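You operate a simulated robot arm through the tools that you are given. There is no shell and no other tool.

You are at the controls of a simulated two-armed robot. One attempt, no reset.

## Task
Switch the grey tester off, unscrew both knobs on the housing and lift the black lamp into the lamps tray.
Fine: Power off before the lamp moves. Set down upright: black lamp.
Where things are to end (x, y in the base frame): black lamp within 3 cm of [65, -27].
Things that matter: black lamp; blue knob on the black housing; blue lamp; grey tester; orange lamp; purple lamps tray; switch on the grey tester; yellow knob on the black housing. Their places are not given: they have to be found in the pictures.

The check looks at the end state, three seconds after you hand in, the way a careful person would. Anything else that was tipped, shoved, dropped, spilled or broken makes it a failure.

## Robot
Two 6-joint arms with two-finger parallel grippers on one trunk that stands fixed in place. Base frame: the origin is at the foot of the trunk, x ahead of it, y to its left, z up. Lengths are in cm, angles in degrees, forces in N, time in s.
The left shoulder is at [28, 18.5, 118], the right one opposite. With the tool pointing down near the work surface each hand reaches from about 46 to 90 cm from the base axis, measured 20 degrees to its own side. Payload 1.57 kg a hand.
Tool frame (each hand has its own): the origin (TCP) lies between the finger pads and is the grasp point; the fingertips stand 3 cm ahead of it; z points along the fingers, y is the line along which they close. The gripper opens to 8 cm. The fingers are 1.7 cm wide and 1.2 cm thick; the gripper's body (4 by 8.2 cm) begins 8 cm behind the TCP.
Orientation is that of the tool frame in the base frame, as a unit quaternion [w, x, y, z]. With the fingers straight down and closing along the base's y, the tool's x points along the base's -x, its y along +y and its z along -z.

## Interface
- The arms move only by the tool play_rows. It takes "left_commands", "right_commands" or both (then of equal length, played together; a hand with none holds still); each is a list of rows, each a list of 7 numbers: the closure, from 0 (fully open) to 1 (shut), then the shift along the base's x, y, z in cm, then the turn, a rotation vector about the base's x, y, z in degrees. In form: [[grip, dx, dy, dz, wx, wy, wz], ...]. A call has 1 to 20 rows; each row is the pose to reach, as a shift and turn from the pose commanded when the call began. A row lasts 0.2 s, in which the tool goes at most 5 cm and 8.6 degrees; a call with a longer step from one row to the next is refused whole, and so is a gripper value outside its range. A pose out of reach is approached as far as the arm can. The call stops where the force on the tool passes 40 N (or 10 N more than at its start, if that is more) or the arm is blocked; 0.2 s more then pass. Each finger travels about 15.3 cm/s and halts on what it meets, pressing with about 21 N; the grip force reading is that of the motor and also rises with nothing between the fingers. The clock runs only during rows and for 0.2 s after the last one: add rows that repeat a pose to give the fingers time. The reply holds the time, the measured pose of the TCP, the force on the tool along the base axes, the opening and the grip force, in the units named above and with some noise, with the torque about the TCP (base axes, N m) and any sound that the robot's microphone picked up.
- Cameras (640 x 400 px; columns grow to the right, rows downward): "scene" is now at [23.31, -0.86, 160.01]; the picture's right is [-0.18, -0.98, 0.00], its down [-0.82, 0.15, -0.56] and it looks along [0.55, -0.10, -0.83] (base axes); focal length 347 px, centre (320, 200). "left" rides on the left gripper at [7.2, 0.7, -12.2] in its tool frame; the picture's right is [-0.09, 1.00, 0.00], its down [-0.84, -0.08, -0.54] and it looks along [-0.54, -0.05, 0.84] (tool axes); focal length 238 px, centre (320, 200). "right" rides on the right gripper at [7.2, -0.7, -12.2] in its tool frame; the picture's right is [0.09, 1.00, 0.00], its down [-0.84, 0.08, -0.54] and it looks along [-0.54, 0.05, 0.84] (tool axes); focal length 238 px, centre (320, 200).
- get_image(camera): a new picture of that camera. The clock stands still meanwhile.
- slide_trunk(by): slides the trunk up (or, below 0, down) by that many cm; the arms and the scene camera ride with it, the base frame stays. It gives what a move gives, with no picture.
- pan_tilt(pan, tilt): turns the head with the scene camera to pan (to the left, within 86 degrees either way) and tilt (down, from -29 to 69), counted from straight ahead of the robot. It gives what a move gives.
- measure_at(camera, pixels): there is no depth. For up to 12 entries [column, row, z] of the newest picture of that camera ("zoom" is the newest enlarged one), the place [x, y] in the base frame at which the ray of that pixel passes the height z, good to about 0.2 cm, but the place of the scene camera against the robot may be out by one fixed shift of up to 1.8 cm in any direction. The clock stands still meanwhile.
- zoom(camera, box): a new picture of the part [left, top, right, bottom] of that camera's present view, enlarged. The clock stands still meanwhile.
- hand_in(): hands the job in; it is judged then, once.

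Open the grippers and draw the arms clear of the work before you hand the job in, unless the task says otherwise.

The tools are called after "Request:" as a command line: name --argument value ..., lists and objects as JSON in quotes. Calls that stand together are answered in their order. play_rows: Moves the arms, as the interface text tells. Its arguments: {"type":"object","properties":{"left_commands":{"type":"array","items":{"type":"array","items":{"type":"number"}}},"right_commands":{"type":"array","items":{"type":"array","items":{"type":"number"}}}},"required":[]} The other tools are called the same way: slide_trunk (by) slides the trunk up or down; pan_tilt (pan, tilt) turns the head that bears the scene camera; get_image (camera) takes a picture; measure_at (camera, pixels) gives the place at which the rays of pixels pass given heights; zoom (camera, box) takes an enlarged picture of a part of a camera's view; hand_in () hands the job in.

At the start:

```text
time_s: 0.0
left_position: [59.22, 14.43, 116.01]
left_ee_rot: [-0.001, 0.0, 1.0, 0.0]
left_force: [0.7, 0.3, -0.3]
left_torque: [0.02, -0.02, 0.02]
left_grip_width: 8.02
left_grip_force: 0.0
right_position: [52.99, -29.95, 118.3]
right_ee_rot: [-0.001, -0.001, 1.0, 0.0]
right_force: [0.2, 0.0, -0.6]
right_torque: [0.0, -0.02, 0.0]
right_grip_width: 8.01
right_grip_force: 0.0
trunk travel left (down, up): [-87.5, 11.5]
head pan, tilt: [-10.4, 56.0]
```

scene: 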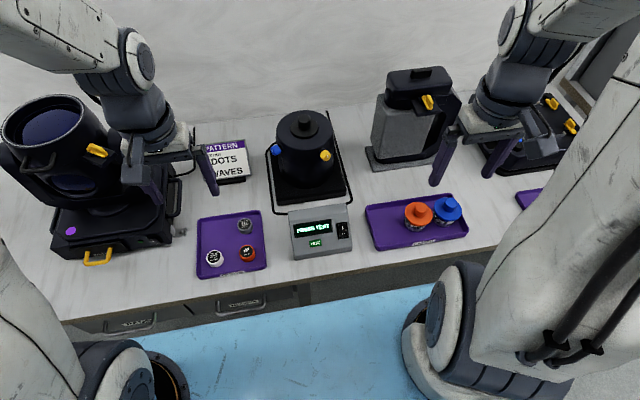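
right: 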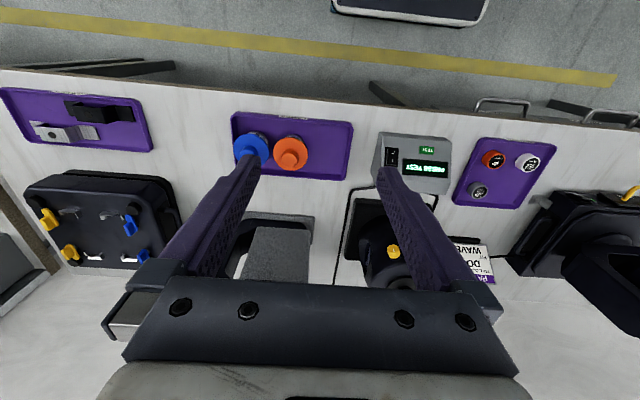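
left: 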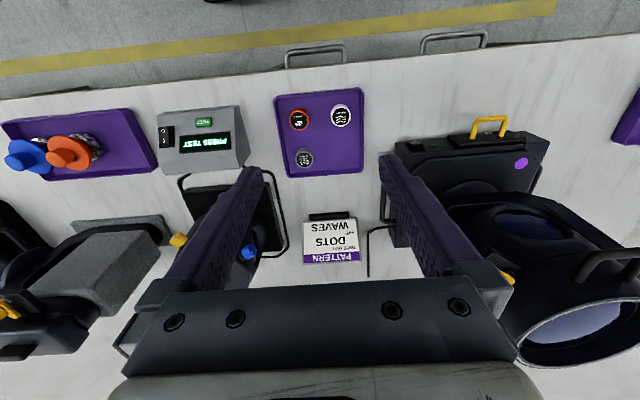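

The scene picture shows the grey tester near (320,232), with a black housing carrying the blue knob (277,150) and yellow knob (325,156) behind it. The lamps tray with orange and blue lamps is near (415,220). I zoom in for detail.

Request:
zoom --camera "scene" --box '[250, 90, 370, 270]'

Request:
zoom --camera "scene" --box '[350, 160, 490, 260]'

Request:
zoom --camera "left" --box '[100, 90, 300, 280]'

Request:
zoom --camera "right" --box '[220, 90, 480, 300]'

```text
2.22 times, centred on (310, 180) of scene
```

zoom: 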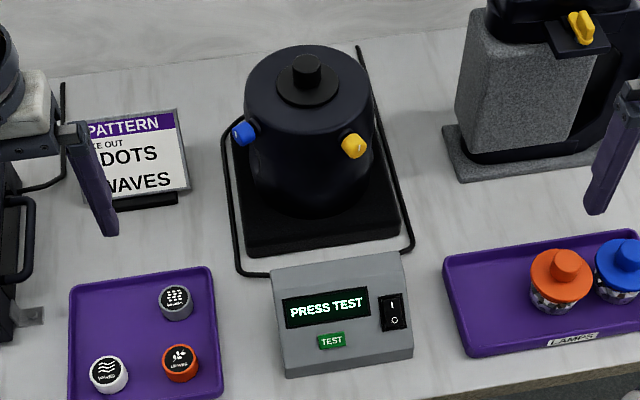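

```text
4.00 times, centred on (420, 210) of scene
```

zoom: 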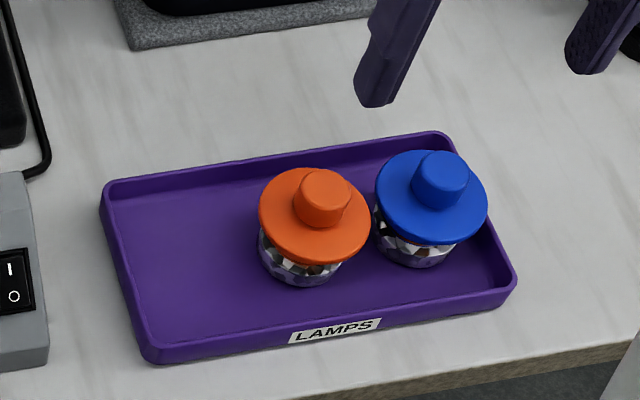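

```text
2.11 times, centred on (200, 185) of left
```

zoom: 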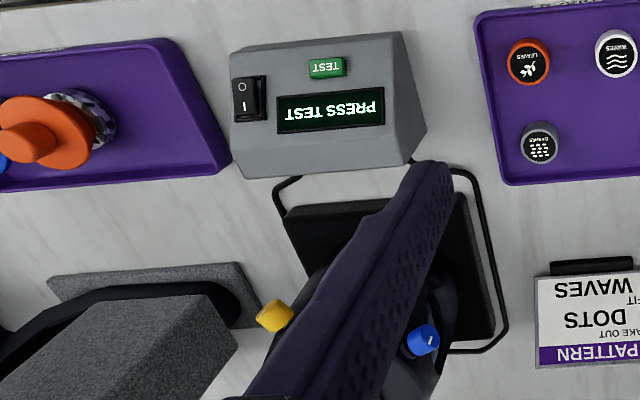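

```text
1.90 times, centred on (350, 195) of right
```

zoom: 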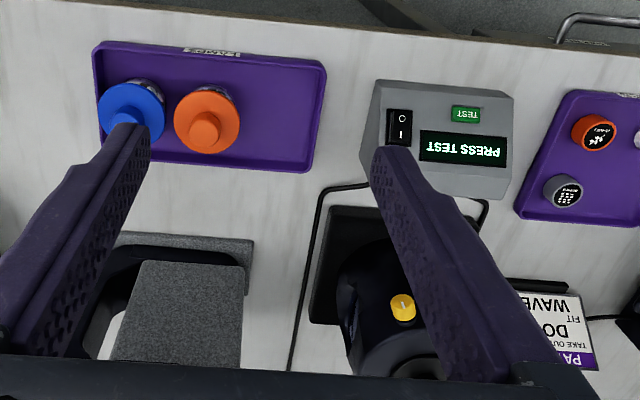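

I triangulate the table height and key features by measuring the same points with several cameras at several heights: the switch, the tray corner, the knobs.

Request:
measure_at --camera "scene" --pixels '[[343, 230.4, 75], [343, 230.4, 85], [343, 230.4, 95], [277, 150, 95], [277, 150, 105], [325, 156, 95], [325, 156, 105], [305, 122, 105], [305, 122, 115], [380, 249, 75], [380, 249, 85], [380, 249, 95]]'

Request:
measure_at --camera "left" --pixels '[[166, 137.6, 75], [166, 137.6, 85], [166, 137.6, 95], [177, 240, 95], [177, 240, 105], [250, 252, 95], [250, 252, 105], [143, 110, 75], [143, 110, 85], [143, 110, 95]]'

Request:
measure_at --camera "right" --pixels '[[391, 157, 75], [391, 157, 85], [391, 157, 95], [393, 252, 95], [393, 252, 105]]'

```text
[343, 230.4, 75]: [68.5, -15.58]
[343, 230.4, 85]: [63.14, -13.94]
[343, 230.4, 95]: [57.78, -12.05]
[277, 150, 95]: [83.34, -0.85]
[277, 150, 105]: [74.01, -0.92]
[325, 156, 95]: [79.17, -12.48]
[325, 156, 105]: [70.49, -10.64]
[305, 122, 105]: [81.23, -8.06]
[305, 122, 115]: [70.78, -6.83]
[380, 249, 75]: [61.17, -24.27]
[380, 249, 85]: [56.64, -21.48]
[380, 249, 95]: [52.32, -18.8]
```

```text
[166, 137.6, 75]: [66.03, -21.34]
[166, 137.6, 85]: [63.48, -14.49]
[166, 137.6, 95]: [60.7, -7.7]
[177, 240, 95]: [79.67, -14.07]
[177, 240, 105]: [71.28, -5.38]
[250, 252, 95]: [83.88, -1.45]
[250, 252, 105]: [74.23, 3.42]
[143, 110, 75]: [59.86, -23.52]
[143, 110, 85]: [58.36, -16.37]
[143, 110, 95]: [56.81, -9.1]
```

```text
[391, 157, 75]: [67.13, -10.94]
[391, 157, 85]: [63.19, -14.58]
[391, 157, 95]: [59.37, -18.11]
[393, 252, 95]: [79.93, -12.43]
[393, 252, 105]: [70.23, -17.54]
```

The left and right cameras agree: the switch is near (63.3,-14.5,85), the yellow knob near (78.7,-13,96) and the blue knob near (83.5,-1.3,95). I move the right hand closer to inspect the switch and yellow knob, staying above everything.

Request:
play_rows --right_commands '[[0, 3, 3, 0, 0, 0, 0], [0, 6, 6, -2, 0, 0, 0], [0, 9, 9, -5, 0, 0, 0], [0, 12, 12, -8, 0, 0, 0], [0, 15, 14, -10, 0, 0, 0], [0, 16, 15, -12, 0, 0, 0], [0, 16, 15, -12, 0, 0, 0]]'

Request:
get_image --camera "right"

Request:
get_image --camera "scene"

```text
refused: row 3 steps farther than a row can; nothing moved
```

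```text
taken
```

right: 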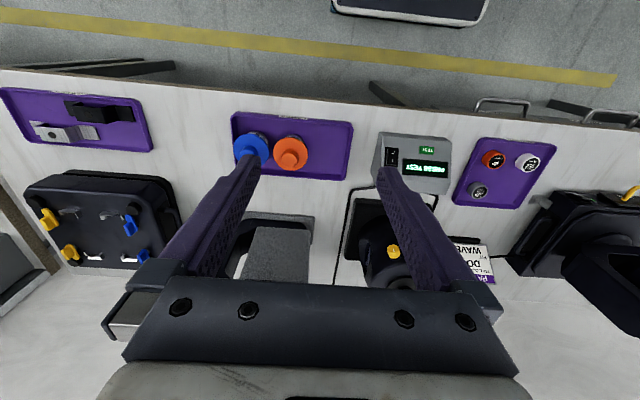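

```text
taken
```

scene: 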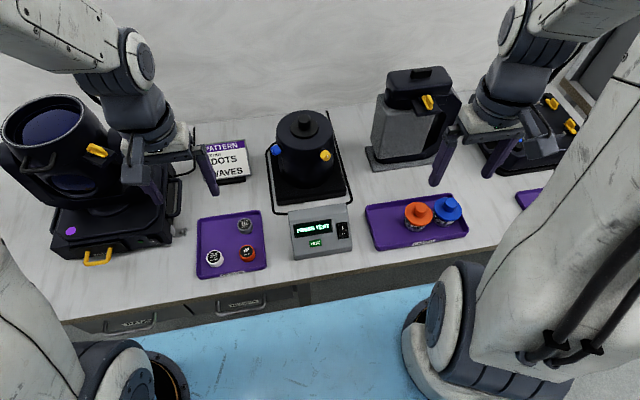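

The step was too long and was refused, so nothing moved. I repeat the approach with shorter steps.

Request:
play_rows --right_commands '[[0, 2.5, 2.5, -1, 0, 0, 0], [0, 5, 5, -3, 0, 0, 0], [0, 7.5, 7.5, -5, 0, 0, 0], [0, 10, 10, -7, 0, 0, 0], [0, 12.5, 12.5, -9, 0, 0, 0], [0, 15, 14.5, -11, 0, 0, 0], [0, 16, 15, -12, 0, 0, 0], [0, 16, 15, -12, 0, 0, 0]]'

Request:
get_image --camera "right"

Request:
get_image --camera "scene"

```text
time_s: 1.8
left_position: [59.28, 14.46, 115.92]
left_ee_rot: [0.0, 0.0, 1.0, 0.001]
left_force: [0.2, 0.3, 0.2]
left_torque: [0.01, 0.02, 0.0]
left_grip_width: 8.0
left_grip_force: 0.1
right_position: [69.03, -15.09, 106.33]
right_ee_rot: [0.0, -0.001, 1.0, 0.0]
right_force: [-0.6, -1.4, 0.8]
right_torque: [-0.01, -0.03, -0.01]
right_grip_width: 8.0
right_grip_force: 0.1
trunk travel left (down, up): [-87.5, 11.5]
head pan, tilt: [-10.4, 56.0]
```

```text
taken
```

right: 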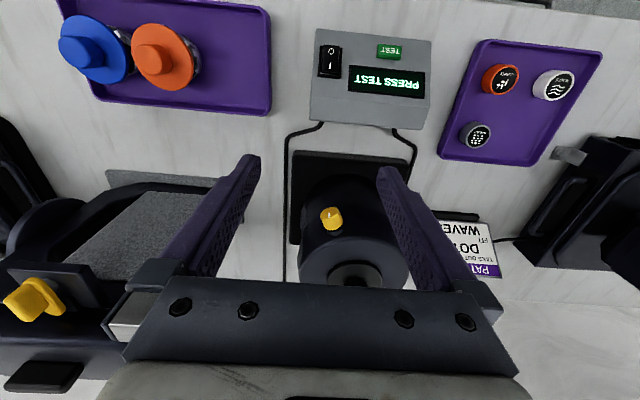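

```text
taken
```

scene: 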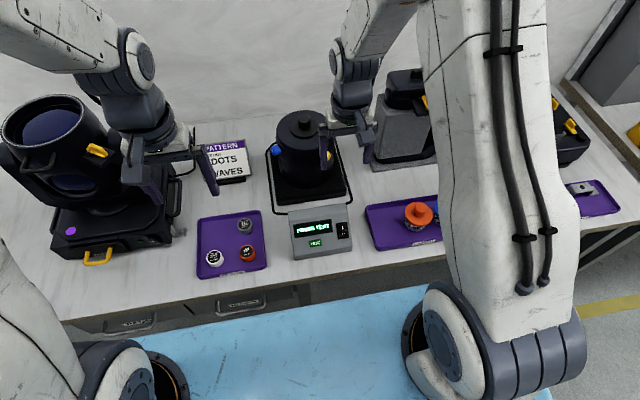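

Now the right camera shows the tester at the top (370,75), the rocker at (330,61), and the yellow knob at (331,218). I zoom into those.

Request:
zoom --camera "right" --box '[280, 140, 420, 290]'

Request:
zoom --camera "right" --box '[300, 20, 440, 130]'

Request:
zoom --camera "right" --box '[50, 0, 280, 120]'

```text
2.67 times, centred on (350, 215) of right
```

zoom: 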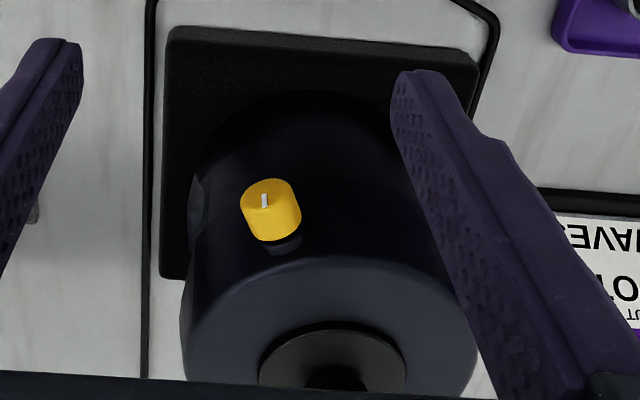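

```text
3.64 times, centred on (370, 75) of right
```

zoom: 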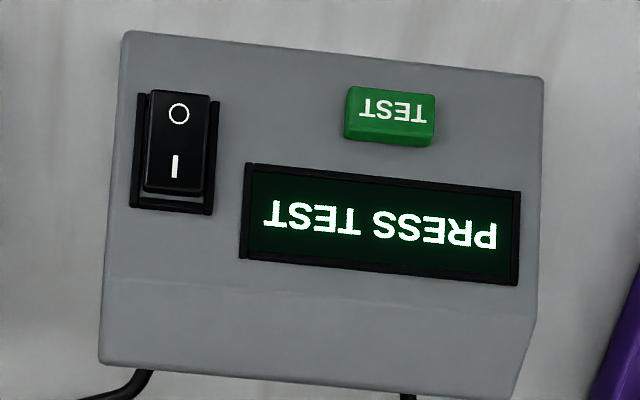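

```text
2.78 times, centred on (165, 60) of right
```

zoom: 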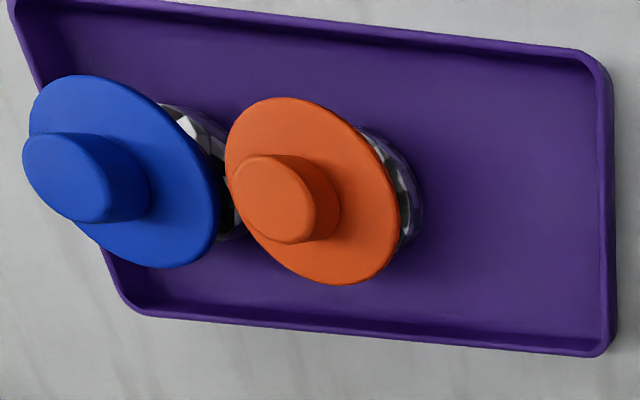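

The rocker's O end (nearer the robot) stands proud, at about right px (331.5,51.6). I take fresh zooms from the left and scene cameras so I can triangulate the rocker, knobs and lamps.

Request:
zoom --camera "left" --box '[140, 90, 260, 190]'

Request:
zoom --camera "left" --box '[0, 90, 170, 200]'

Request:
zoom --camera "left" --box '[160, 190, 300, 290]'

```text
4.00 times, centred on (200, 140) of left
```

zoom: 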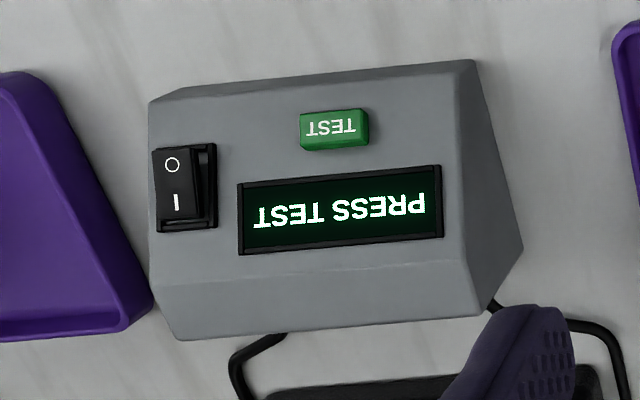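

```text
3.64 times, centred on (85, 145) of left
```

zoom: 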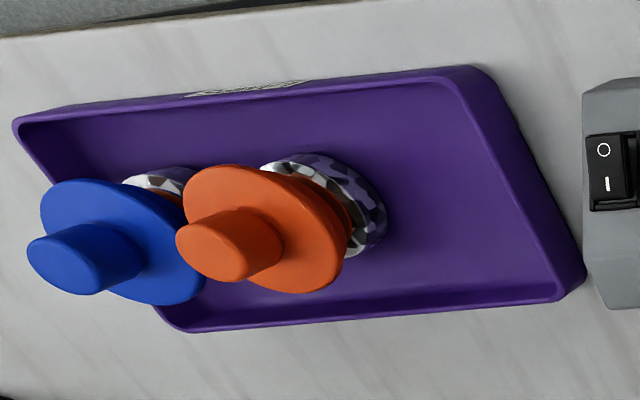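

```text
4.00 times, centred on (230, 240) of left
```

zoom: 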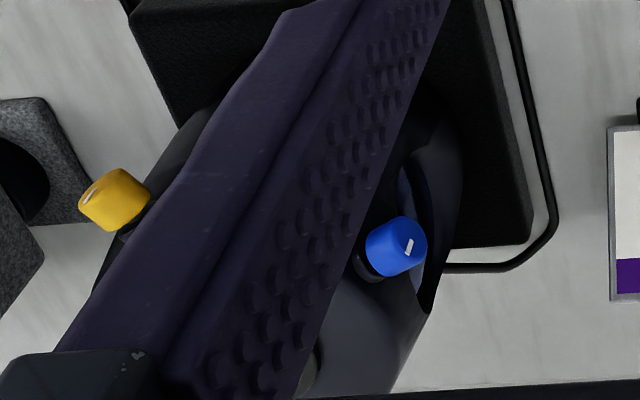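

I measure the rocker marks and panel corners in both hand cameras at three heights to solve the panel's slope.

Request:
measure_at --camera "left" --pixels '[[163, 131.25, 80], [163, 131.25, 90], [164.25, 140.75, 80], [164.25, 140.75, 90], [157.5, 115.75, 80], [157.5, 115.75, 90], [238, 105, 80], [238, 105, 90], [158.75, 160.75, 80], [158.75, 160.75, 90], [165.5, 174.5, 80], [165.5, 174.5, 90]]'

Request:
measure_at --camera "right" --pixels '[[331.3, 51.1, 80], [331.3, 51.1, 90], [329.9, 65.7, 80], [329.9, 65.7, 90], [316.4, 28.8, 80], [316.4, 28.8, 90], [431.3, 40.7, 80], [431.3, 40.7, 90], [311.8, 95.6, 80], [311.8, 95.6, 90], [309.6, 119.5, 80], [309.6, 119.5, 90]]'

```text
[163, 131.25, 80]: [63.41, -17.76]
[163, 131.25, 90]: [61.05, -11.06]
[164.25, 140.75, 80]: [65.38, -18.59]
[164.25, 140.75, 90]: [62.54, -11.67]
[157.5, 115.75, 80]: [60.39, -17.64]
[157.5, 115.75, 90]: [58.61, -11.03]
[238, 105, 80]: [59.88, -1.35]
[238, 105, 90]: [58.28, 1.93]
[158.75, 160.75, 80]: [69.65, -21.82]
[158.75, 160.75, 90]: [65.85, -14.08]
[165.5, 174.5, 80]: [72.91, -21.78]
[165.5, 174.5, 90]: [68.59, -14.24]
```

```text
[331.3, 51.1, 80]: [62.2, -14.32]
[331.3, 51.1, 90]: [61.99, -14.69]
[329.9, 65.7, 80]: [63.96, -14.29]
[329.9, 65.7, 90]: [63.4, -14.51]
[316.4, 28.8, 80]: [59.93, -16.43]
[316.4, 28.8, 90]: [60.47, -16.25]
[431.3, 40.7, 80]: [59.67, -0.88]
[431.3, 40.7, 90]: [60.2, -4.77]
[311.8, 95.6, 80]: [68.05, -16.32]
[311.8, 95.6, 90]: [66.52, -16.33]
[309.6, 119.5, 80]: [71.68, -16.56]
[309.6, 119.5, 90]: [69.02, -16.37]
```

The panel slopes about 36° from (60,81.9) up to (67,87.1). The O mark is near (62.1,-14.5,84.9). I close the right gripper, tilt it about −36° so the fingers point along the panel's normal, and hover above the O end.

Request:
play_rows --right_commands '[[0.5, -2, 0, -1, 0, -7, 0], [1, -4, 0, -3, 0, -14, 0], [1, -6, 0, -5.5, 0, -21, 0], [1, -8, 0.3, -8.5, 0, -28, 0], [1, -9.5, 0.5, -12, 0, -36, 0], [1, -10.6, 0.5, -15, 0, -36, 0], [1, -10.6, 0.5, -15.8, 0, -36, 0], [1, -10.6, 0.5, -15.8, 0, -36, 0]]'

Request:
get_image --camera "right"

Request:
get_image --camera "scene"

Request:
get_image --camera "left"

```text
time_s: 3.6
left_position: [59.04, 14.54, 116.06]
left_ee_rot: [0.0, 0.0, 1.0, 0.0]
left_force: [0.6, -0.2, -0.7]
left_torque: [0.02, -0.01, 0.03]
left_grip_width: 8.01
left_grip_force: 0.1
right_position: [58.34, -14.39, 90.64]
right_ee_rot: [0.31, 0.0, 0.951, 0.001]
right_force: [0.6, 0.5, 0.2]
right_torque: [0.02, 0.01, -0.03]
right_grip_width: 0.01
right_grip_force: 21.2
right hand out of reach, approached as far as the arm can: row 2, 5
trunk travel left (down, up): [-87.5, 11.5]
head pan, tilt: [-10.4, 56.0]
```

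```text
taken
```

right: 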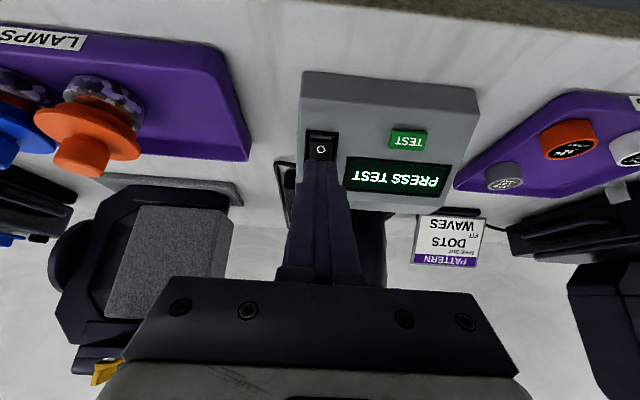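

```text
taken
```

scene: 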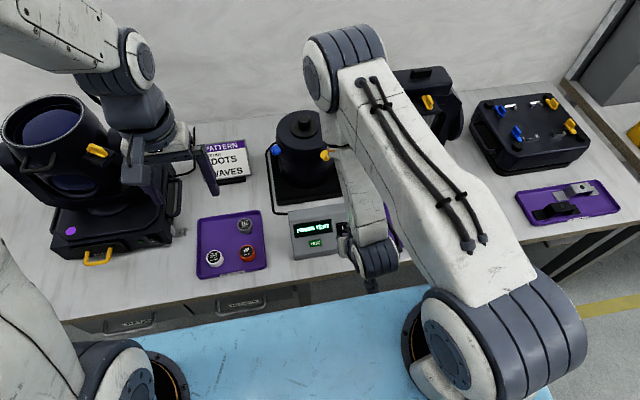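

```text
taken
```

left: 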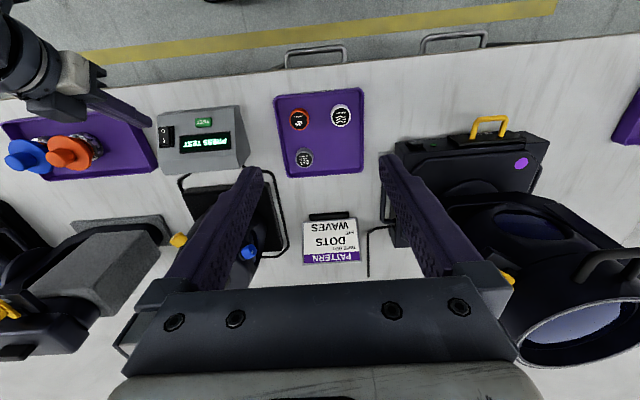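

The closed fingertips hover about 3.9 cm from the O mark, in line with it (right view: O at (320,149), tip just below it). I advance most of the way along the panel normal, then check the readings.

Request:
play_rows --right_commands '[[1, 0.2, 0, -1, 0, 0, 0], [1, 0.8, 0, -1.8, 0, 0, 0], [1, 1.2, 0, -2.4, 0, 0, 0], [1, 1.2, 0, -2.4, 0, 0, 0]]'

Request:
zoom --camera "right" --box '[260, 60, 480, 220]'

Request:
zoom --camera "left" --box '[100, 70, 260, 180]'

```text
time_s: 4.6
left_position: [59.11, 14.49, 116.07]
left_ee_rot: [0.0, 0.0, 1.0, 0.0]
left_force: [0.2, -0.4, 0.9]
left_torque: [-0.01, -0.01, 0.0]
left_grip_width: 8.02
left_grip_force: 0.1
right_position: [59.69, -14.45, 88.15]
right_ee_rot: [0.309, 0.0, 0.951, 0.0]
right_force: [-1.0, -0.4, 0.3]
right_torque: [0.02, 0.02, 0.01]
right_grip_width: 0.01
right_grip_force: 21.3
trunk travel left (down, up): [-87.5, 11.5]
head pan, tilt: [-10.4, 56.0]
```

```text
2.50 times, centred on (370, 140) of right
```

zoom: 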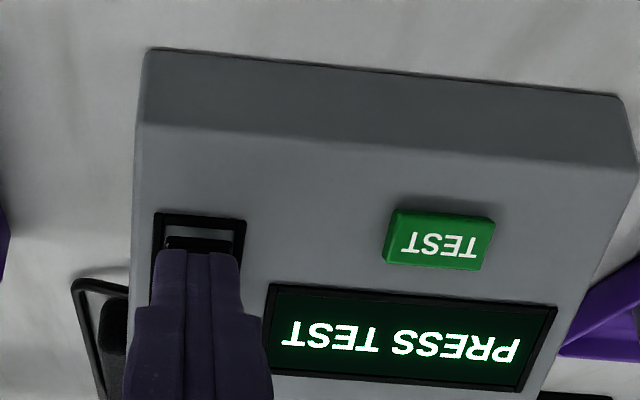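

```text
3.64 times, centred on (180, 125) of left
```

zoom: 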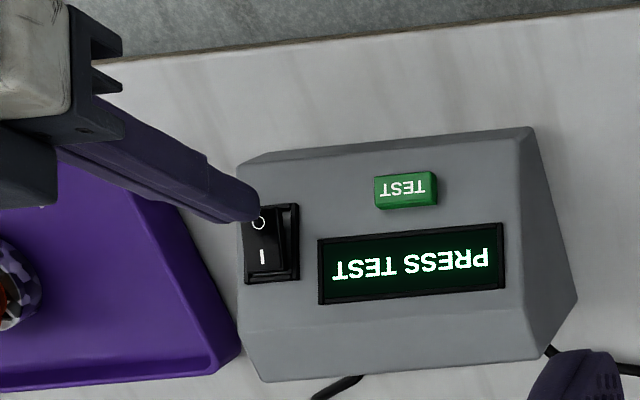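

The tip is centred about 1 cm above the O. I press in small increments along the normal.

Request:
play_rows --right_commands '[[1, 0.35, 0, -0.48, 0, 0, 0], [1, 0.53, 0, -0.73, 0, 0, 0], [1, 0.65, 0, -0.89, 0, 0, 0], [1, 0.71, 0, -0.97, 0, 0, 0]]'

Request:
zoom --camera "right" --box '[260, 60, 480, 220]'

```text
time_s: 5.6
left_position: [59.11, 14.59, 115.95]
left_ee_rot: [0.0, 0.0, 1.0, 0.0]
left_force: [-0.3, 0.4, 1.0]
left_torque: [-0.03, -0.02, -0.01]
left_grip_width: 8.0
left_grip_force: 0.1
right_position: [60.24, -14.52, 87.28]
right_ee_rot: [0.308, -0.001, 0.951, 0.001]
right_force: [-4.2, 1.6, 2.7]
right_torque: [0.03, 0.03, 0.0]
right_grip_width: 0.0
right_grip_force: 20.5
trunk travel left (down, up): [-87.5, 11.5]
head pan, tilt: [-10.4, 56.0]
```

```text
2.50 times, centred on (370, 140) of right
```

zoom: 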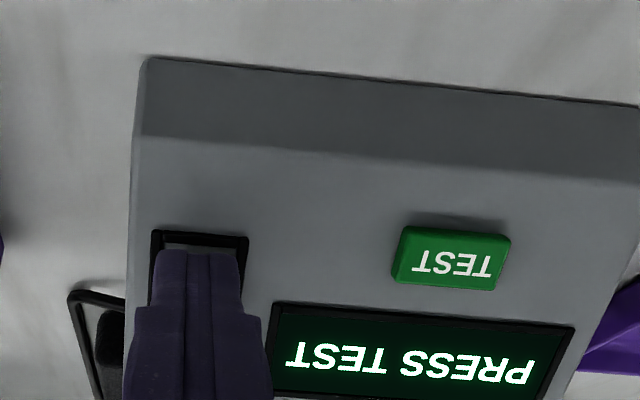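

Contact force is about 5 N and the display is still lit. I press a few millimetres further.

Request:
play_rows --right_commands '[[1, 0.12, 0, -0.16, 0, 0, 0], [1, 0.21, 0, -0.28, 0, 0, 0], [1, 0.27, 0, -0.36, 0, 0, 0]]'

Request:
zoom --camera "right" --box '[260, 60, 480, 220]'

```text
time_s: 6.3
left_position: [59.0, 14.5, 115.99]
left_ee_rot: [0.0, 0.0, 1.0, 0.0]
left_force: [-0.3, 0.5, -0.3]
left_torque: [-0.01, -0.03, 0.0]
left_grip_width: 8.01
left_grip_force: 0.0
right_position: [60.22, -14.58, 87.24]
right_ee_rot: [0.309, -0.001, 0.951, 0.0]
right_force: [-11.1, 1.3, 24.5]
right_torque: [0.14, -0.34, -0.08]
right_grip_width: 0.01
right_grip_force: 20.9
trunk travel left (down, up): [-87.5, 11.5]
head pan, tilt: [-10.4, 56.0]
stopped in row 3 (right hand): the force on the tool passed its limit at 43 N (the readings are from after the stop); the commanded pose is now the measured one
```

```text
2.50 times, centred on (370, 140) of right
```

zoom: 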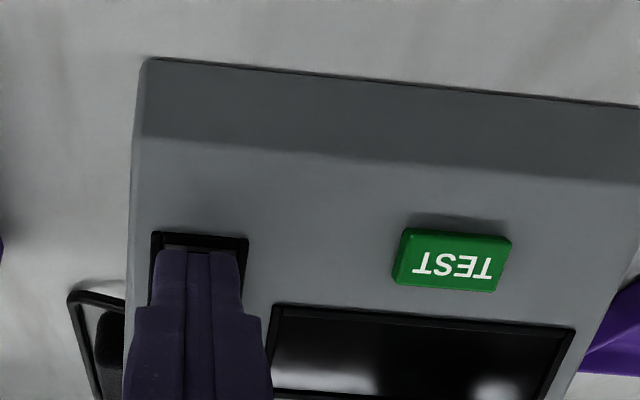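

The display has gone dark: the tester is off. I back the finger straight off along the normal, then rise.

Request:
play_rows --right_commands '[[1, -0.6, 0, 0.8, 0, 0, 0], [1, -1.8, 0, 2.4, 0, 0, 0], [1, -2.4, 0, 4, 0, 0, 0], [1, -2.4, 0, 8, 0, 0, 0], [1, -1, 0, 12, 0, 7, 0], [1, 0, 0, 16, 0, 14, 0], [0.5, 1, 0, 19, 0, 21, 0], [0, 2, 0, 22, 0, 28, 0], [0, 2, 0, 24, 0, 36, 0], [0, 2, 0, 24, 0, 36, 0]]'

Request:
get_image --camera "right"

Request:
get_image --camera "scene"

```text
time_s: 8.5
left_position: [59.26, 14.34, 115.85]
left_ee_rot: [0.0, 0.0, 1.0, 0.0]
left_force: [-0.5, 0.1, 0.3]
left_torque: [0.0, -0.01, -0.02]
left_grip_width: 8.02
left_grip_force: 0.2
right_position: [62.47, -14.49, 110.9]
right_ee_rot: [0.0, 0.0, 1.0, 0.0]
right_force: [0.0, -0.9, 0.3]
right_torque: [-0.03, -0.01, 0.03]
right_grip_width: 7.99
right_grip_force: 0.0
right hand out of reach, approached as far as the arm can: row 4, 5, 7
trunk travel left (down, up): [-87.5, 11.5]
head pan, tilt: [-10.4, 56.0]
```

```text
taken
```

right: 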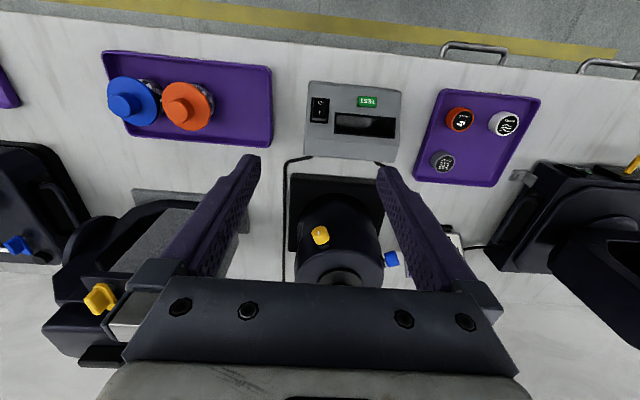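

```text
taken
```

scene: 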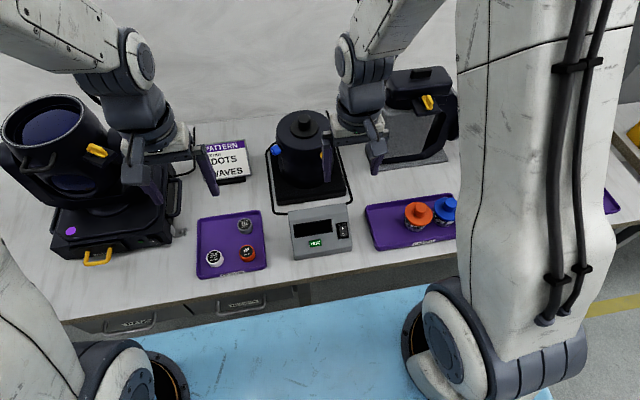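

The tester is dark and the rocker changed. I zoom in to confirm and to study the housing's knobs and the lamp top from this clearer view.

Request:
zoom --camera "right" --box '[290, 70, 420, 170]'

Request:
zoom --camera "right" --box '[270, 180, 420, 290]'

Request:
zoom --camera "scene" --box '[255, 90, 375, 220]'

```text
4.00 times, centred on (355, 120) of right
```

zoom: 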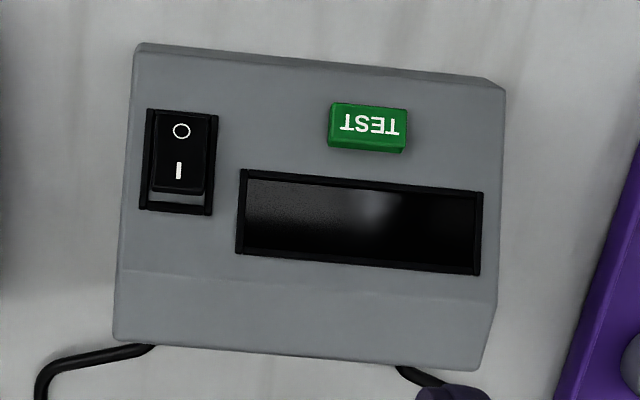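

```text
3.64 times, centred on (345, 235) of right
```

zoom: 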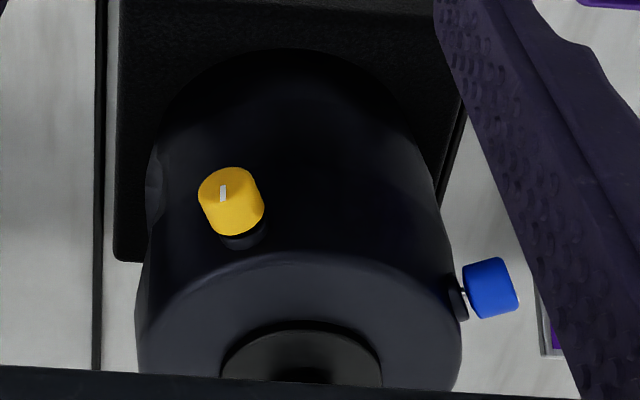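

```text
3.08 times, centred on (315, 155) of scene
```

zoom: 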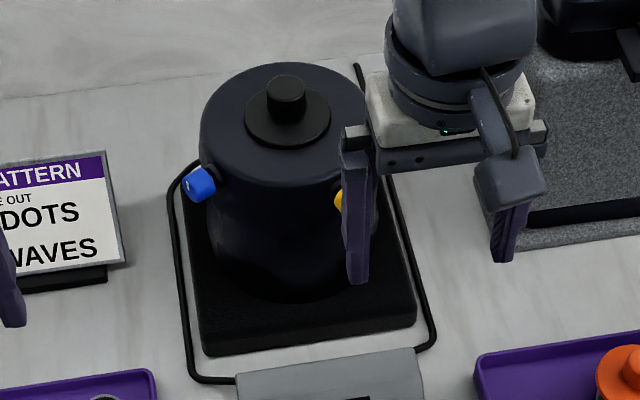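

The rocker now reads off with a dark display. I move the left hand closer to get a second clear view of the housing, blue knob and lamp top for triangulation.

Request:
play_rows --left_commands '[[0, 1.5, -2.5, -1, 0, 0, 0], [0, 3, -5, -2, 0, 0, 0], [0, 5, -7.5, -3, 0, 0, 0], [0, 6, -9, -4, 0, 0, 0], [0, 6, -9, -4, 0, 0, 0]]'

Request:
get_image --camera "left"

Request:
zoom --camera "left" --box '[180, 150, 340, 290]'

```text
time_s: 9.7
left_position: [65.22, 5.4, 112.09]
left_ee_rot: [-0.001, 0.0, 1.0, 0.0]
left_force: [0.3, -0.5, -0.4]
left_torque: [0.0, -0.01, 0.03]
left_grip_width: 8.01
left_grip_force: 0.1
right_position: [62.39, -14.42, 111.0]
right_ee_rot: [-0.001, 0.0, 1.0, 0.0]
right_force: [-0.1, 0.1, -0.2]
right_torque: [-0.02, 0.03, -0.01]
right_grip_width: 8.0
right_grip_force: 0.1
trunk travel left (down, up): [-87.5, 11.5]
head pan, tilt: [-10.4, 56.0]
```

```text
taken
```

left: 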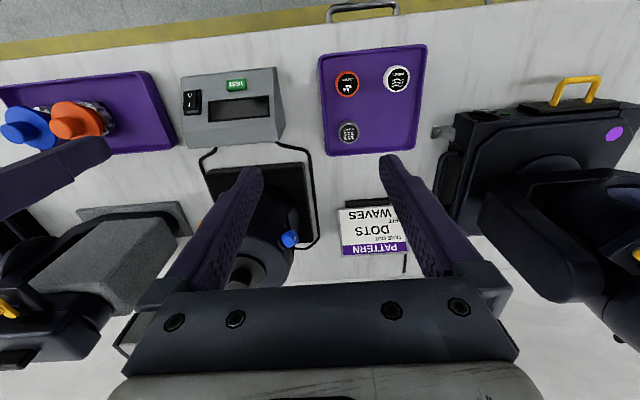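

```text
2.86 times, centred on (260, 220) of left
```

zoom: 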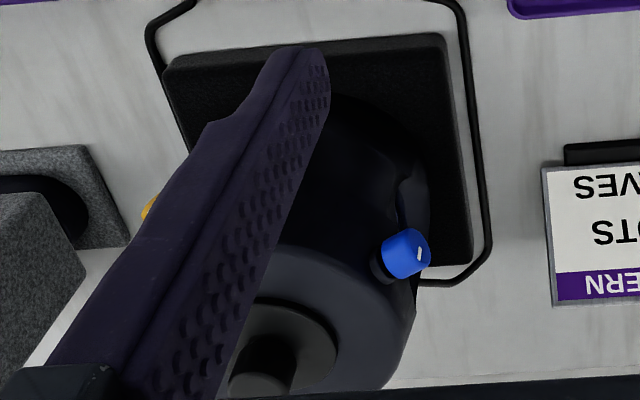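

I triangulate the blue knob's outer face and base, and the yellow knob's face and base, using the hand cameras.

Request:
measure_at --camera "left" --pixels '[[294.3, 239.2, 90], [294.3, 239.2, 100], [283.5, 241.5, 90], [283.5, 241.5, 100], [263, 267, 100], [263, 267, 110]]'

Request:
measure_at --camera "right" --pixels '[[396.4, 258.9, 90], [396.4, 258.9, 100], [386.8, 259.7, 90], [386.8, 259.7, 100], [318.1, 232.3, 90], [318.1, 232.3, 100], [323.8, 242.7, 90], [323.8, 242.7, 100]]'

Request:
measure_at --camera "scene" --pixels '[[304, 117.7, 100], [304, 117.7, 110], [304.6, 126.4, 100], [304.6, 126.4, 110], [303.6, 130.6, 100], [303.6, 130.6, 110], [276, 149.8, 90], [276, 149.8, 100]]'

```text
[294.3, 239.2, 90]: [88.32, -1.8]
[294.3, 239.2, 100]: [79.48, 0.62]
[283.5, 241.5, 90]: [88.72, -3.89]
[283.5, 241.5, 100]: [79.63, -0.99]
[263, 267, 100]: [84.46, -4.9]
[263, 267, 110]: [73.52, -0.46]
```

```text
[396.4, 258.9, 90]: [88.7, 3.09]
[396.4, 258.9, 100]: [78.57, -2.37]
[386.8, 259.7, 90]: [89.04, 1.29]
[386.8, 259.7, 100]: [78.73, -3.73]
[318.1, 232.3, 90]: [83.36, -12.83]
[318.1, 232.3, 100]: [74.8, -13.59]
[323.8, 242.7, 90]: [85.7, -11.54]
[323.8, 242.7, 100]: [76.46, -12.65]
```

```text
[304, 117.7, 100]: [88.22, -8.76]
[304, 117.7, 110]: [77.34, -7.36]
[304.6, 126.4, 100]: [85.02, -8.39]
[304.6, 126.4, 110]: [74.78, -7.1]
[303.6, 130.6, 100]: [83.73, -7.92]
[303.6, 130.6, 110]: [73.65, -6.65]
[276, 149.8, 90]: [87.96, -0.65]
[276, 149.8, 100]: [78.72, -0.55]
```

Blue knob: face near (82.6,-0.3,96.2), pointing roughly +y. Yellow face is near (78,-13.3,96.2), pointing toward −x−y. I measure the neighbouring device and lamps so I can plan clearances.

Request:
measure_at --camera "left" --pixels '[[78, 211, 80], [180, 203, 80], [192, 235, 80], [167, 245, 95], [167, 245, 100], [62, 114, 80], [62, 114, 90], [12, 130, 85], [12, 130, 95], [150, 72, 75], [150, 72, 80]]'

Request:
measure_at --camera "right" --pixels '[[133, 191, 80], [242, 195, 80], [178, 110, 80], [178, 110, 90], [122, 104, 85], [122, 104, 95], [271, 68, 75], [271, 68, 80], [103, 52, 80], [103, 297, 95], [103, 297, 105]]'

Request:
measure_at --camera "scene" --pixels '[[428, 102, 95], [428, 102, 105], [372, 171, 80], [448, 155, 80], [366, 207, 80], [380, 249, 80], [453, 195, 80]]'

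```text
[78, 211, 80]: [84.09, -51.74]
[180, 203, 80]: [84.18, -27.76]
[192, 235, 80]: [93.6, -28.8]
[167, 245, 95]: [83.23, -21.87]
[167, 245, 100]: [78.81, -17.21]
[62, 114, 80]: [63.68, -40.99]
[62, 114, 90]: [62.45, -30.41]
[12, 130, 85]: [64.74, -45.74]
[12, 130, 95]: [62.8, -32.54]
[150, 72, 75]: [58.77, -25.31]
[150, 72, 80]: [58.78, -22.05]
```

```text
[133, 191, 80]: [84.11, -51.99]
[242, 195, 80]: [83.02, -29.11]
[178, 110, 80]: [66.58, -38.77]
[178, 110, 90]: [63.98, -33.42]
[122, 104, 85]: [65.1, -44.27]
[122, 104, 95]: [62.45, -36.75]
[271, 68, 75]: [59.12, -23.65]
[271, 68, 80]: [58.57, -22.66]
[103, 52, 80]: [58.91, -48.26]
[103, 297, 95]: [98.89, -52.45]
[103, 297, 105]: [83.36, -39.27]
```

```text
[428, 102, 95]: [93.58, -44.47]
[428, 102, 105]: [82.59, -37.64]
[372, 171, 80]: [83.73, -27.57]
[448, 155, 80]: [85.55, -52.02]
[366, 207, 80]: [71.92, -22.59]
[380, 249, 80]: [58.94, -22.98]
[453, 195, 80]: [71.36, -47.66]
```

Tray, tester and neighbour positions are clear: table about z 78, and the tray spans x 59–72, y −48 to −23. I now return the left hand outward while tilting the right hand to point forward (−90° about y), so I can approach the yellow knob along its axis.

Request:
play_rows --left_commands '[[0, -1, 2, 1, 0, 0, 0], [0, -2, 4, 2, 0, 0, 0], [0, -4, 6, 3, 0, 0, 0], [0, -6, 9, 4, 0, 0, 0], [0, -6, 9, 4, 0, 0, 0], [0, -6, 9, 4, 0, 0, 0], [0, -6, 9, 4, 0, 0, 0], [0, -6, 9, 4, 0, 0, 0], [0, -6, 9, 4, 0, 0, 0], [0, -6, 9, 4, 0, 0, 0], [0, -6, 9, 4, 0, 0, 0], [0, -6, 9, 4, 0, 0, 0]]' --right_commands '[[0.4, 0.7, -0.7, 0, 0, -8, 0], [0.4, 1.4, -1.4, 0, 0, -16, 0], [0.4, 2.1, -2.1, 0, 0, -24, 0], [0.4, 2.8, -2.8, 0, 0, -32, 0], [0.4, 3.5, -3.5, 0, 0, -40, 0], [0.4, 4.2, -4.2, 0, 0, -48, 0], [0.4, 5, -5, 0, 0, -56, 0], [0.4, 6, -6, 0, 0, -64, 0], [0.4, 7, -7, 0, 0, -72, 0], [0.4, 8, -8, 0, 0, -81, 0], [0.4, 8, -8, -1, 0, -90, 0], [0.4, 8, -8, -1, 0, -90, 0]]'

Request:
get_image --camera "right"

Request:
get_image --camera "scene"

```text
refused: row 10 steps farther than a row can; nothing moved
```

```text
taken
```

right: 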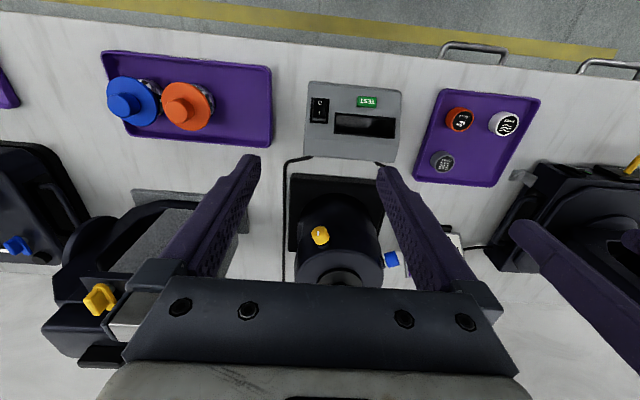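

```text
taken
```

scene: 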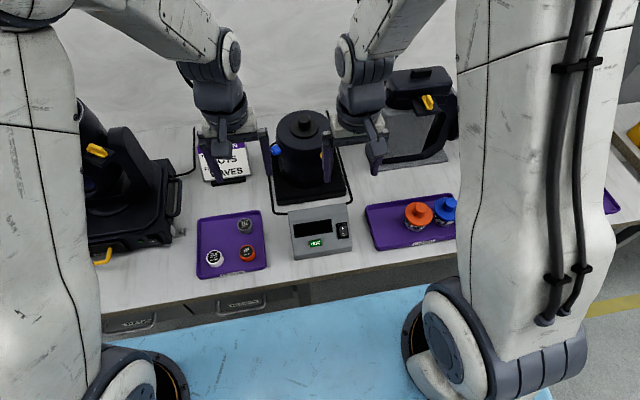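

Two rows turned by 9°, above the 8.6° limit, so the call was refused whole. I retry with 8° steps.

Request:
play_rows --left_commands '[[0, -1, 2, 1, 0, 0, 0], [0, -2, 4, 2, 0, 0, 0], [0, -4, 6, 3, 0, 0, 0], [0, -6, 9, 4, 0, 0, 0], [0, -6, 9, 4, 0, 0, 0], [0, -6, 9, 4, 0, 0, 0], [0, -6, 9, 4, 0, 0, 0], [0, -6, 9, 4, 0, 0, 0], [0, -6, 9, 4, 0, 0, 0], [0, -6, 9, 4, 0, 0, 0], [0, -6, 9, 4, 0, 0, 0], [0, -6, 9, 4, 0, 0, 0], [0, -6, 9, 4, 0, 0, 0]]' --right_commands '[[0.4, 0.7, -0.7, 0, 0, -8, 0], [0.4, 1.4, -1.4, 0, 0, -16, 0], [0.4, 2.1, -2.1, 0, 0, -24, 0], [0.4, 2.8, -2.8, 0, 0, -32, 0], [0.4, 3.5, -3.5, 0, 0, -40, 0], [0.4, 4.2, -4.2, 0, 0, -48, 0], [0.4, 5, -5, 0, 0, -56, 0], [0.4, 6, -6, 0, 0, -64, 0], [0.4, 7, -7, 0, 0, -72, 0], [0.4, 8, -8, 0, 0, -80, 0], [0.4, 8, -8, -1, 0, -85, 0], [0.4, 8, -8, -1, 0, -90, 0], [0.4, 8, -8, -1, 0, -90, 0]]'

Request:
get_image --camera "right"

Request:
get_image --camera "scene"

```text
time_s: 12.5
left_position: [59.15, 14.45, 115.89]
left_ee_rot: [0.0, 0.0, 1.0, 0.0]
left_force: [0.8, -0.4, 0.0]
left_torque: [0.04, -0.01, 0.0]
left_grip_width: 7.97
left_grip_force: 0.1
right_position: [71.71, -23.11, 110.36]
right_ee_rot: [0.705, -0.001, 0.709, 0.001]
right_force: [0.5, -0.1, -0.8]
right_torque: [0.01, -0.01, -0.01]
right_grip_width: 4.79
right_grip_force: 0.1
right hand out of reach, approached as far as the arm can: row 3, 5, 6, 7, 8, 9, 10, 12, 13
trunk travel left (down, up): [-87.5, 11.5]
head pan, tilt: [-10.4, 56.0]
```

```text
taken
```

right: 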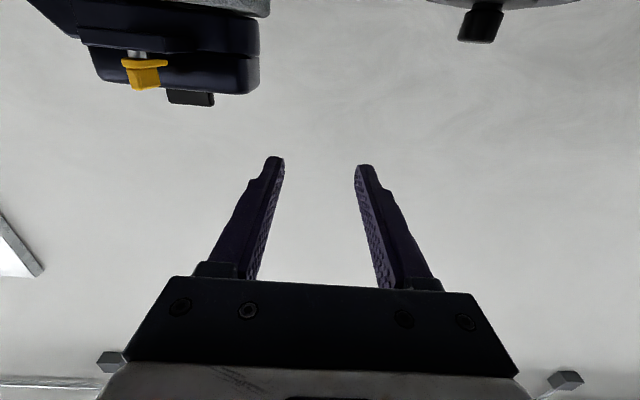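

```text
taken
```

scene: 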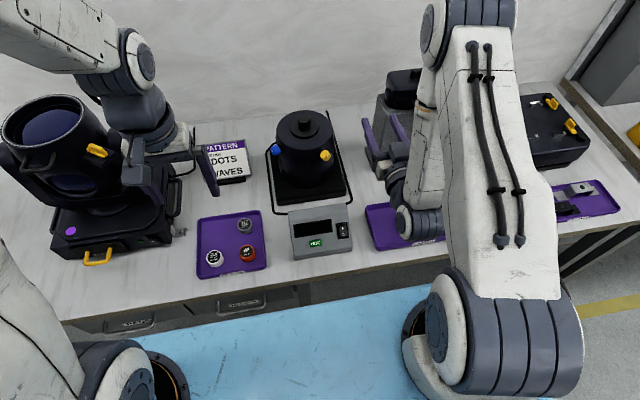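

The hand now points forward but is near its folded limit (x off by about 1.3 cm), which should ease as it lowers. The scene view shows it clear of everything at (390,140), so I yaw it +40° while lowering toward the yellow knob's height, stopping short of the knob.

Request:
play_rows --right_commands '[[0.4, 0.5, 0, -2, 0, 0, 0], [0.4, 0.5, 0, -5, 0, 0, 7], [0.4, 0.5, 0, -7, 0, 0, 14], [0.4, 0.5, 1, -9, 0, 0, 21], [0.4, 0.5, 2, -10, 0, 0, 28], [0.4, 0.5, 3, -11, 0, 0, 35], [0.4, 0.5, 3, -12, 0, 0, 40], [0.4, 0.5, 3, -12, 0, 0, 40]]'

Request:
get_image --camera "right"

Request:
get_image --camera "scene"

```text
time_s: 14.3
left_position: [59.18, 14.4, 115.95]
left_ee_rot: [0.001, 0.0, 1.0, 0.0]
left_force: [0.1, -0.1, -0.3]
left_torque: [-0.01, -0.02, 0.01]
left_grip_width: 8.01
left_grip_force: 0.0
right_position: [72.33, -19.89, 98.45]
right_ee_rot: [0.664, -0.243, 0.665, 0.242]
right_force: [0.4, 0.3, 1.1]
right_torque: [0.03, 0.01, -0.04]
right_grip_width: 4.8
right_grip_force: 0.0
trunk travel left (down, up): [-87.5, 11.5]
head pan, tilt: [-10.4, 56.0]
```

```text
taken
```

right: 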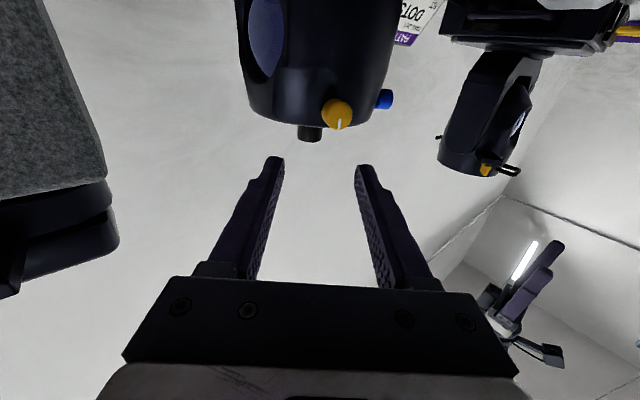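

```text
taken
```

scene: 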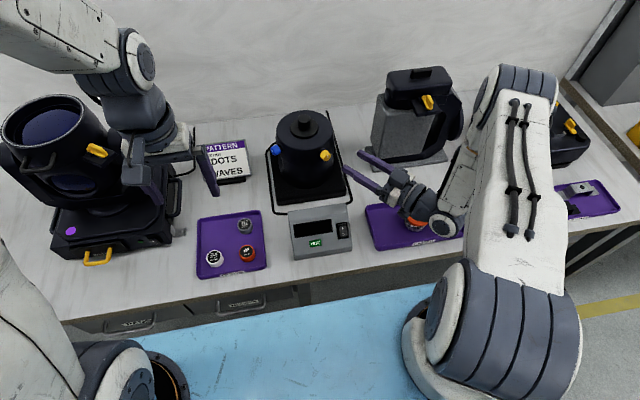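

The view from below-behind (upside down) shows the yellow knob at (337,115), matching my estimate closely. I zoom to judge the knob's axis against the tool axis.

Request:
zoom --camera "right" --box '[230, 20, 410, 180]'

Request:
zoom --camera "scene" --box '[265, 90, 475, 260]'

```text
2.50 times, centred on (320, 100) of right
```

zoom: 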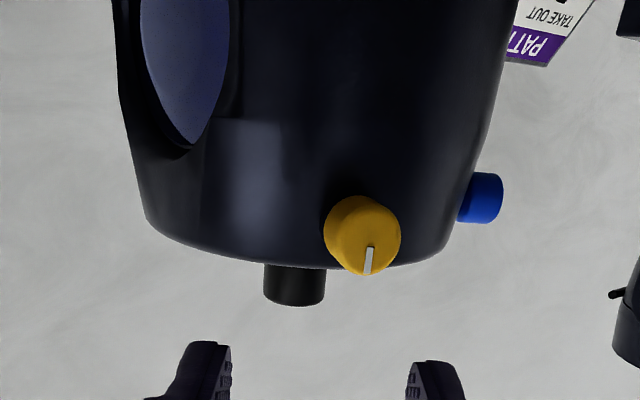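

```text
2.35 times, centred on (370, 175) of scene
```

zoom: 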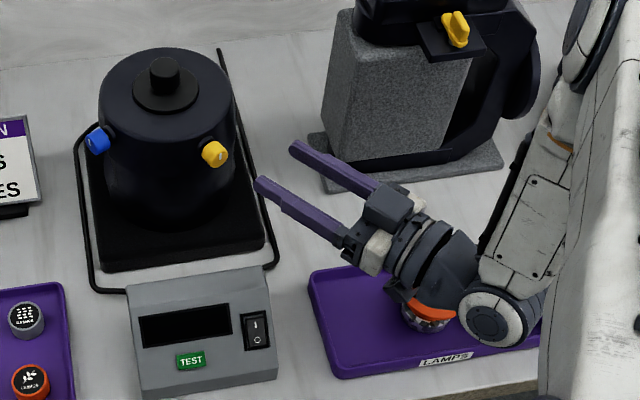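

I zoom much closer on the yellow knob to see its face ellipse and side.

Request:
zoom --camera "right" --box '[310, 90, 370, 140]'

Request:
zoom --camera "scene" --box '[300, 135, 350, 175]'

```text
8.00 times, centred on (340, 115) of right
```

zoom: 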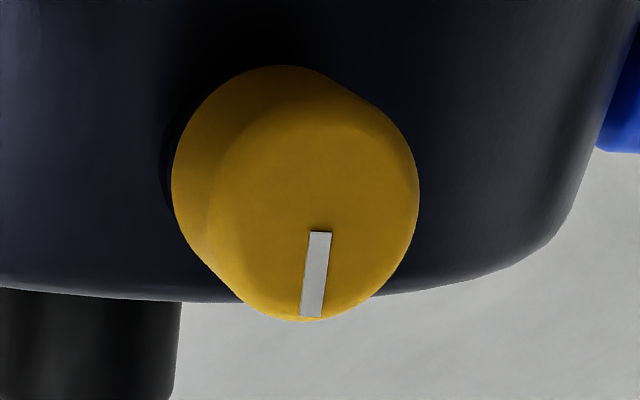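

```text
10.00 times, centred on (325, 155) of scene
```

zoom: 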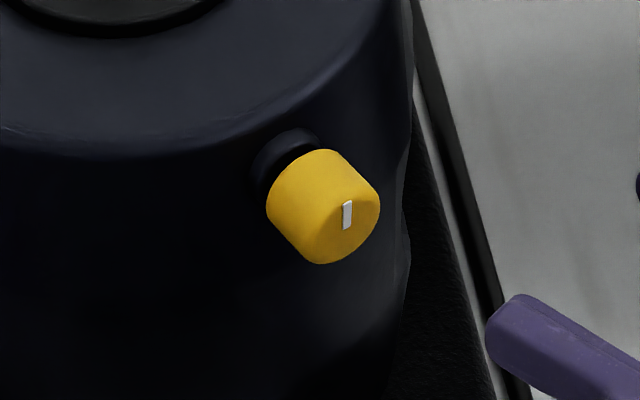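

The face-to-base offset indicates the yellow axis points inward at about 32° (not 40°), which fits a housing centre near (85.4,-8.6). I cross-check the face centre with the scene camera and look at the sign on the left for later.

Request:
measure_at --camera "scene" --pixels '[[327.8, 155.8, 95], [327.8, 155.8, 96], [327.8, 155.8, 97], [276, 150, 96], [303.6, 130.6, 98], [303.6, 130.6, 99], [304.6, 126.4, 99], [304, 117.7, 102]]'

Request:
measure_at --camera "right" --pixels '[[339, 116.5, 95.7], [339, 116.5, 96.2], [339, 116.5, 96.7], [334.75, 111.4, 96.2], [310, 137, 100]]'

Request:
zoom --camera "scene" --box '[180, 100, 320, 210]'

```text
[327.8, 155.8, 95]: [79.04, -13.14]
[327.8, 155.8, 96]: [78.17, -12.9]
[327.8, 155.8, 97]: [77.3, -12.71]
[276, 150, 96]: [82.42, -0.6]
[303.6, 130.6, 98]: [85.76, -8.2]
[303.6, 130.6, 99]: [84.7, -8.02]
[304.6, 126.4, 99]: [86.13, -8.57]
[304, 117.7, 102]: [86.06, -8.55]
```

```text
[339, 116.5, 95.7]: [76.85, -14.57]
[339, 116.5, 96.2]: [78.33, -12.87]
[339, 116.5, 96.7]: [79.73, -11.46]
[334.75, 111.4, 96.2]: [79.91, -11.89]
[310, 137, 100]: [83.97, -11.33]
```

```text
3.64 times, centred on (250, 155) of scene
```

zoom: 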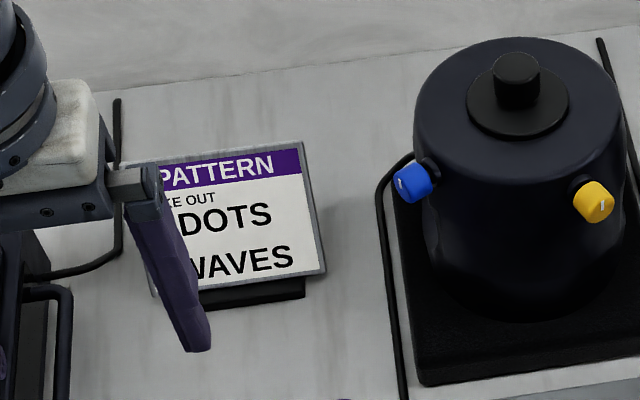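

Both cameras agree the yellow face centre is at about (78.2,-13.2,96.15). I align the tool axis to 32° and position the tips 4 cm short of the face.

Request:
play_rows --right_commands '[[0.4, 0, 1.5, -1.2, 0, 0, -4], [0.4, 0, 3, -2.3, 0, 0, -8], [0.4, 0, 3, -2.3, 0, 0, -8]]'

Request:
get_image --camera "right"

```text
time_s: 15.1
left_position: [59.15, 14.31, 115.94]
left_ee_rot: [0.0, 0.001, 1.0, 0.0]
left_force: [-0.2, -0.1, -0.5]
left_torque: [0.0, 0.01, 0.01]
left_grip_width: 8.03
left_grip_force: 0.0
right_position: [72.39, -16.93, 96.06]
right_ee_rot: [0.68, -0.195, 0.68, 0.195]
right_force: [0.8, -0.3, 1.1]
right_torque: [0.01, -0.02, 0.02]
right_grip_width: 4.8
right_grip_force: 0.1
trunk travel left (down, up): [-87.5, 11.5]
head pan, tilt: [-10.4, 56.0]
```

```text
taken
```

right: 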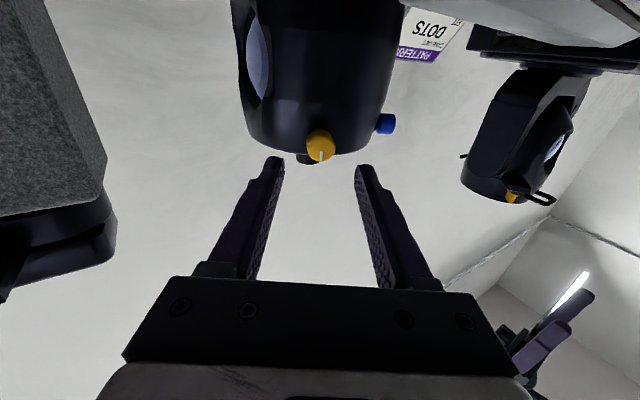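

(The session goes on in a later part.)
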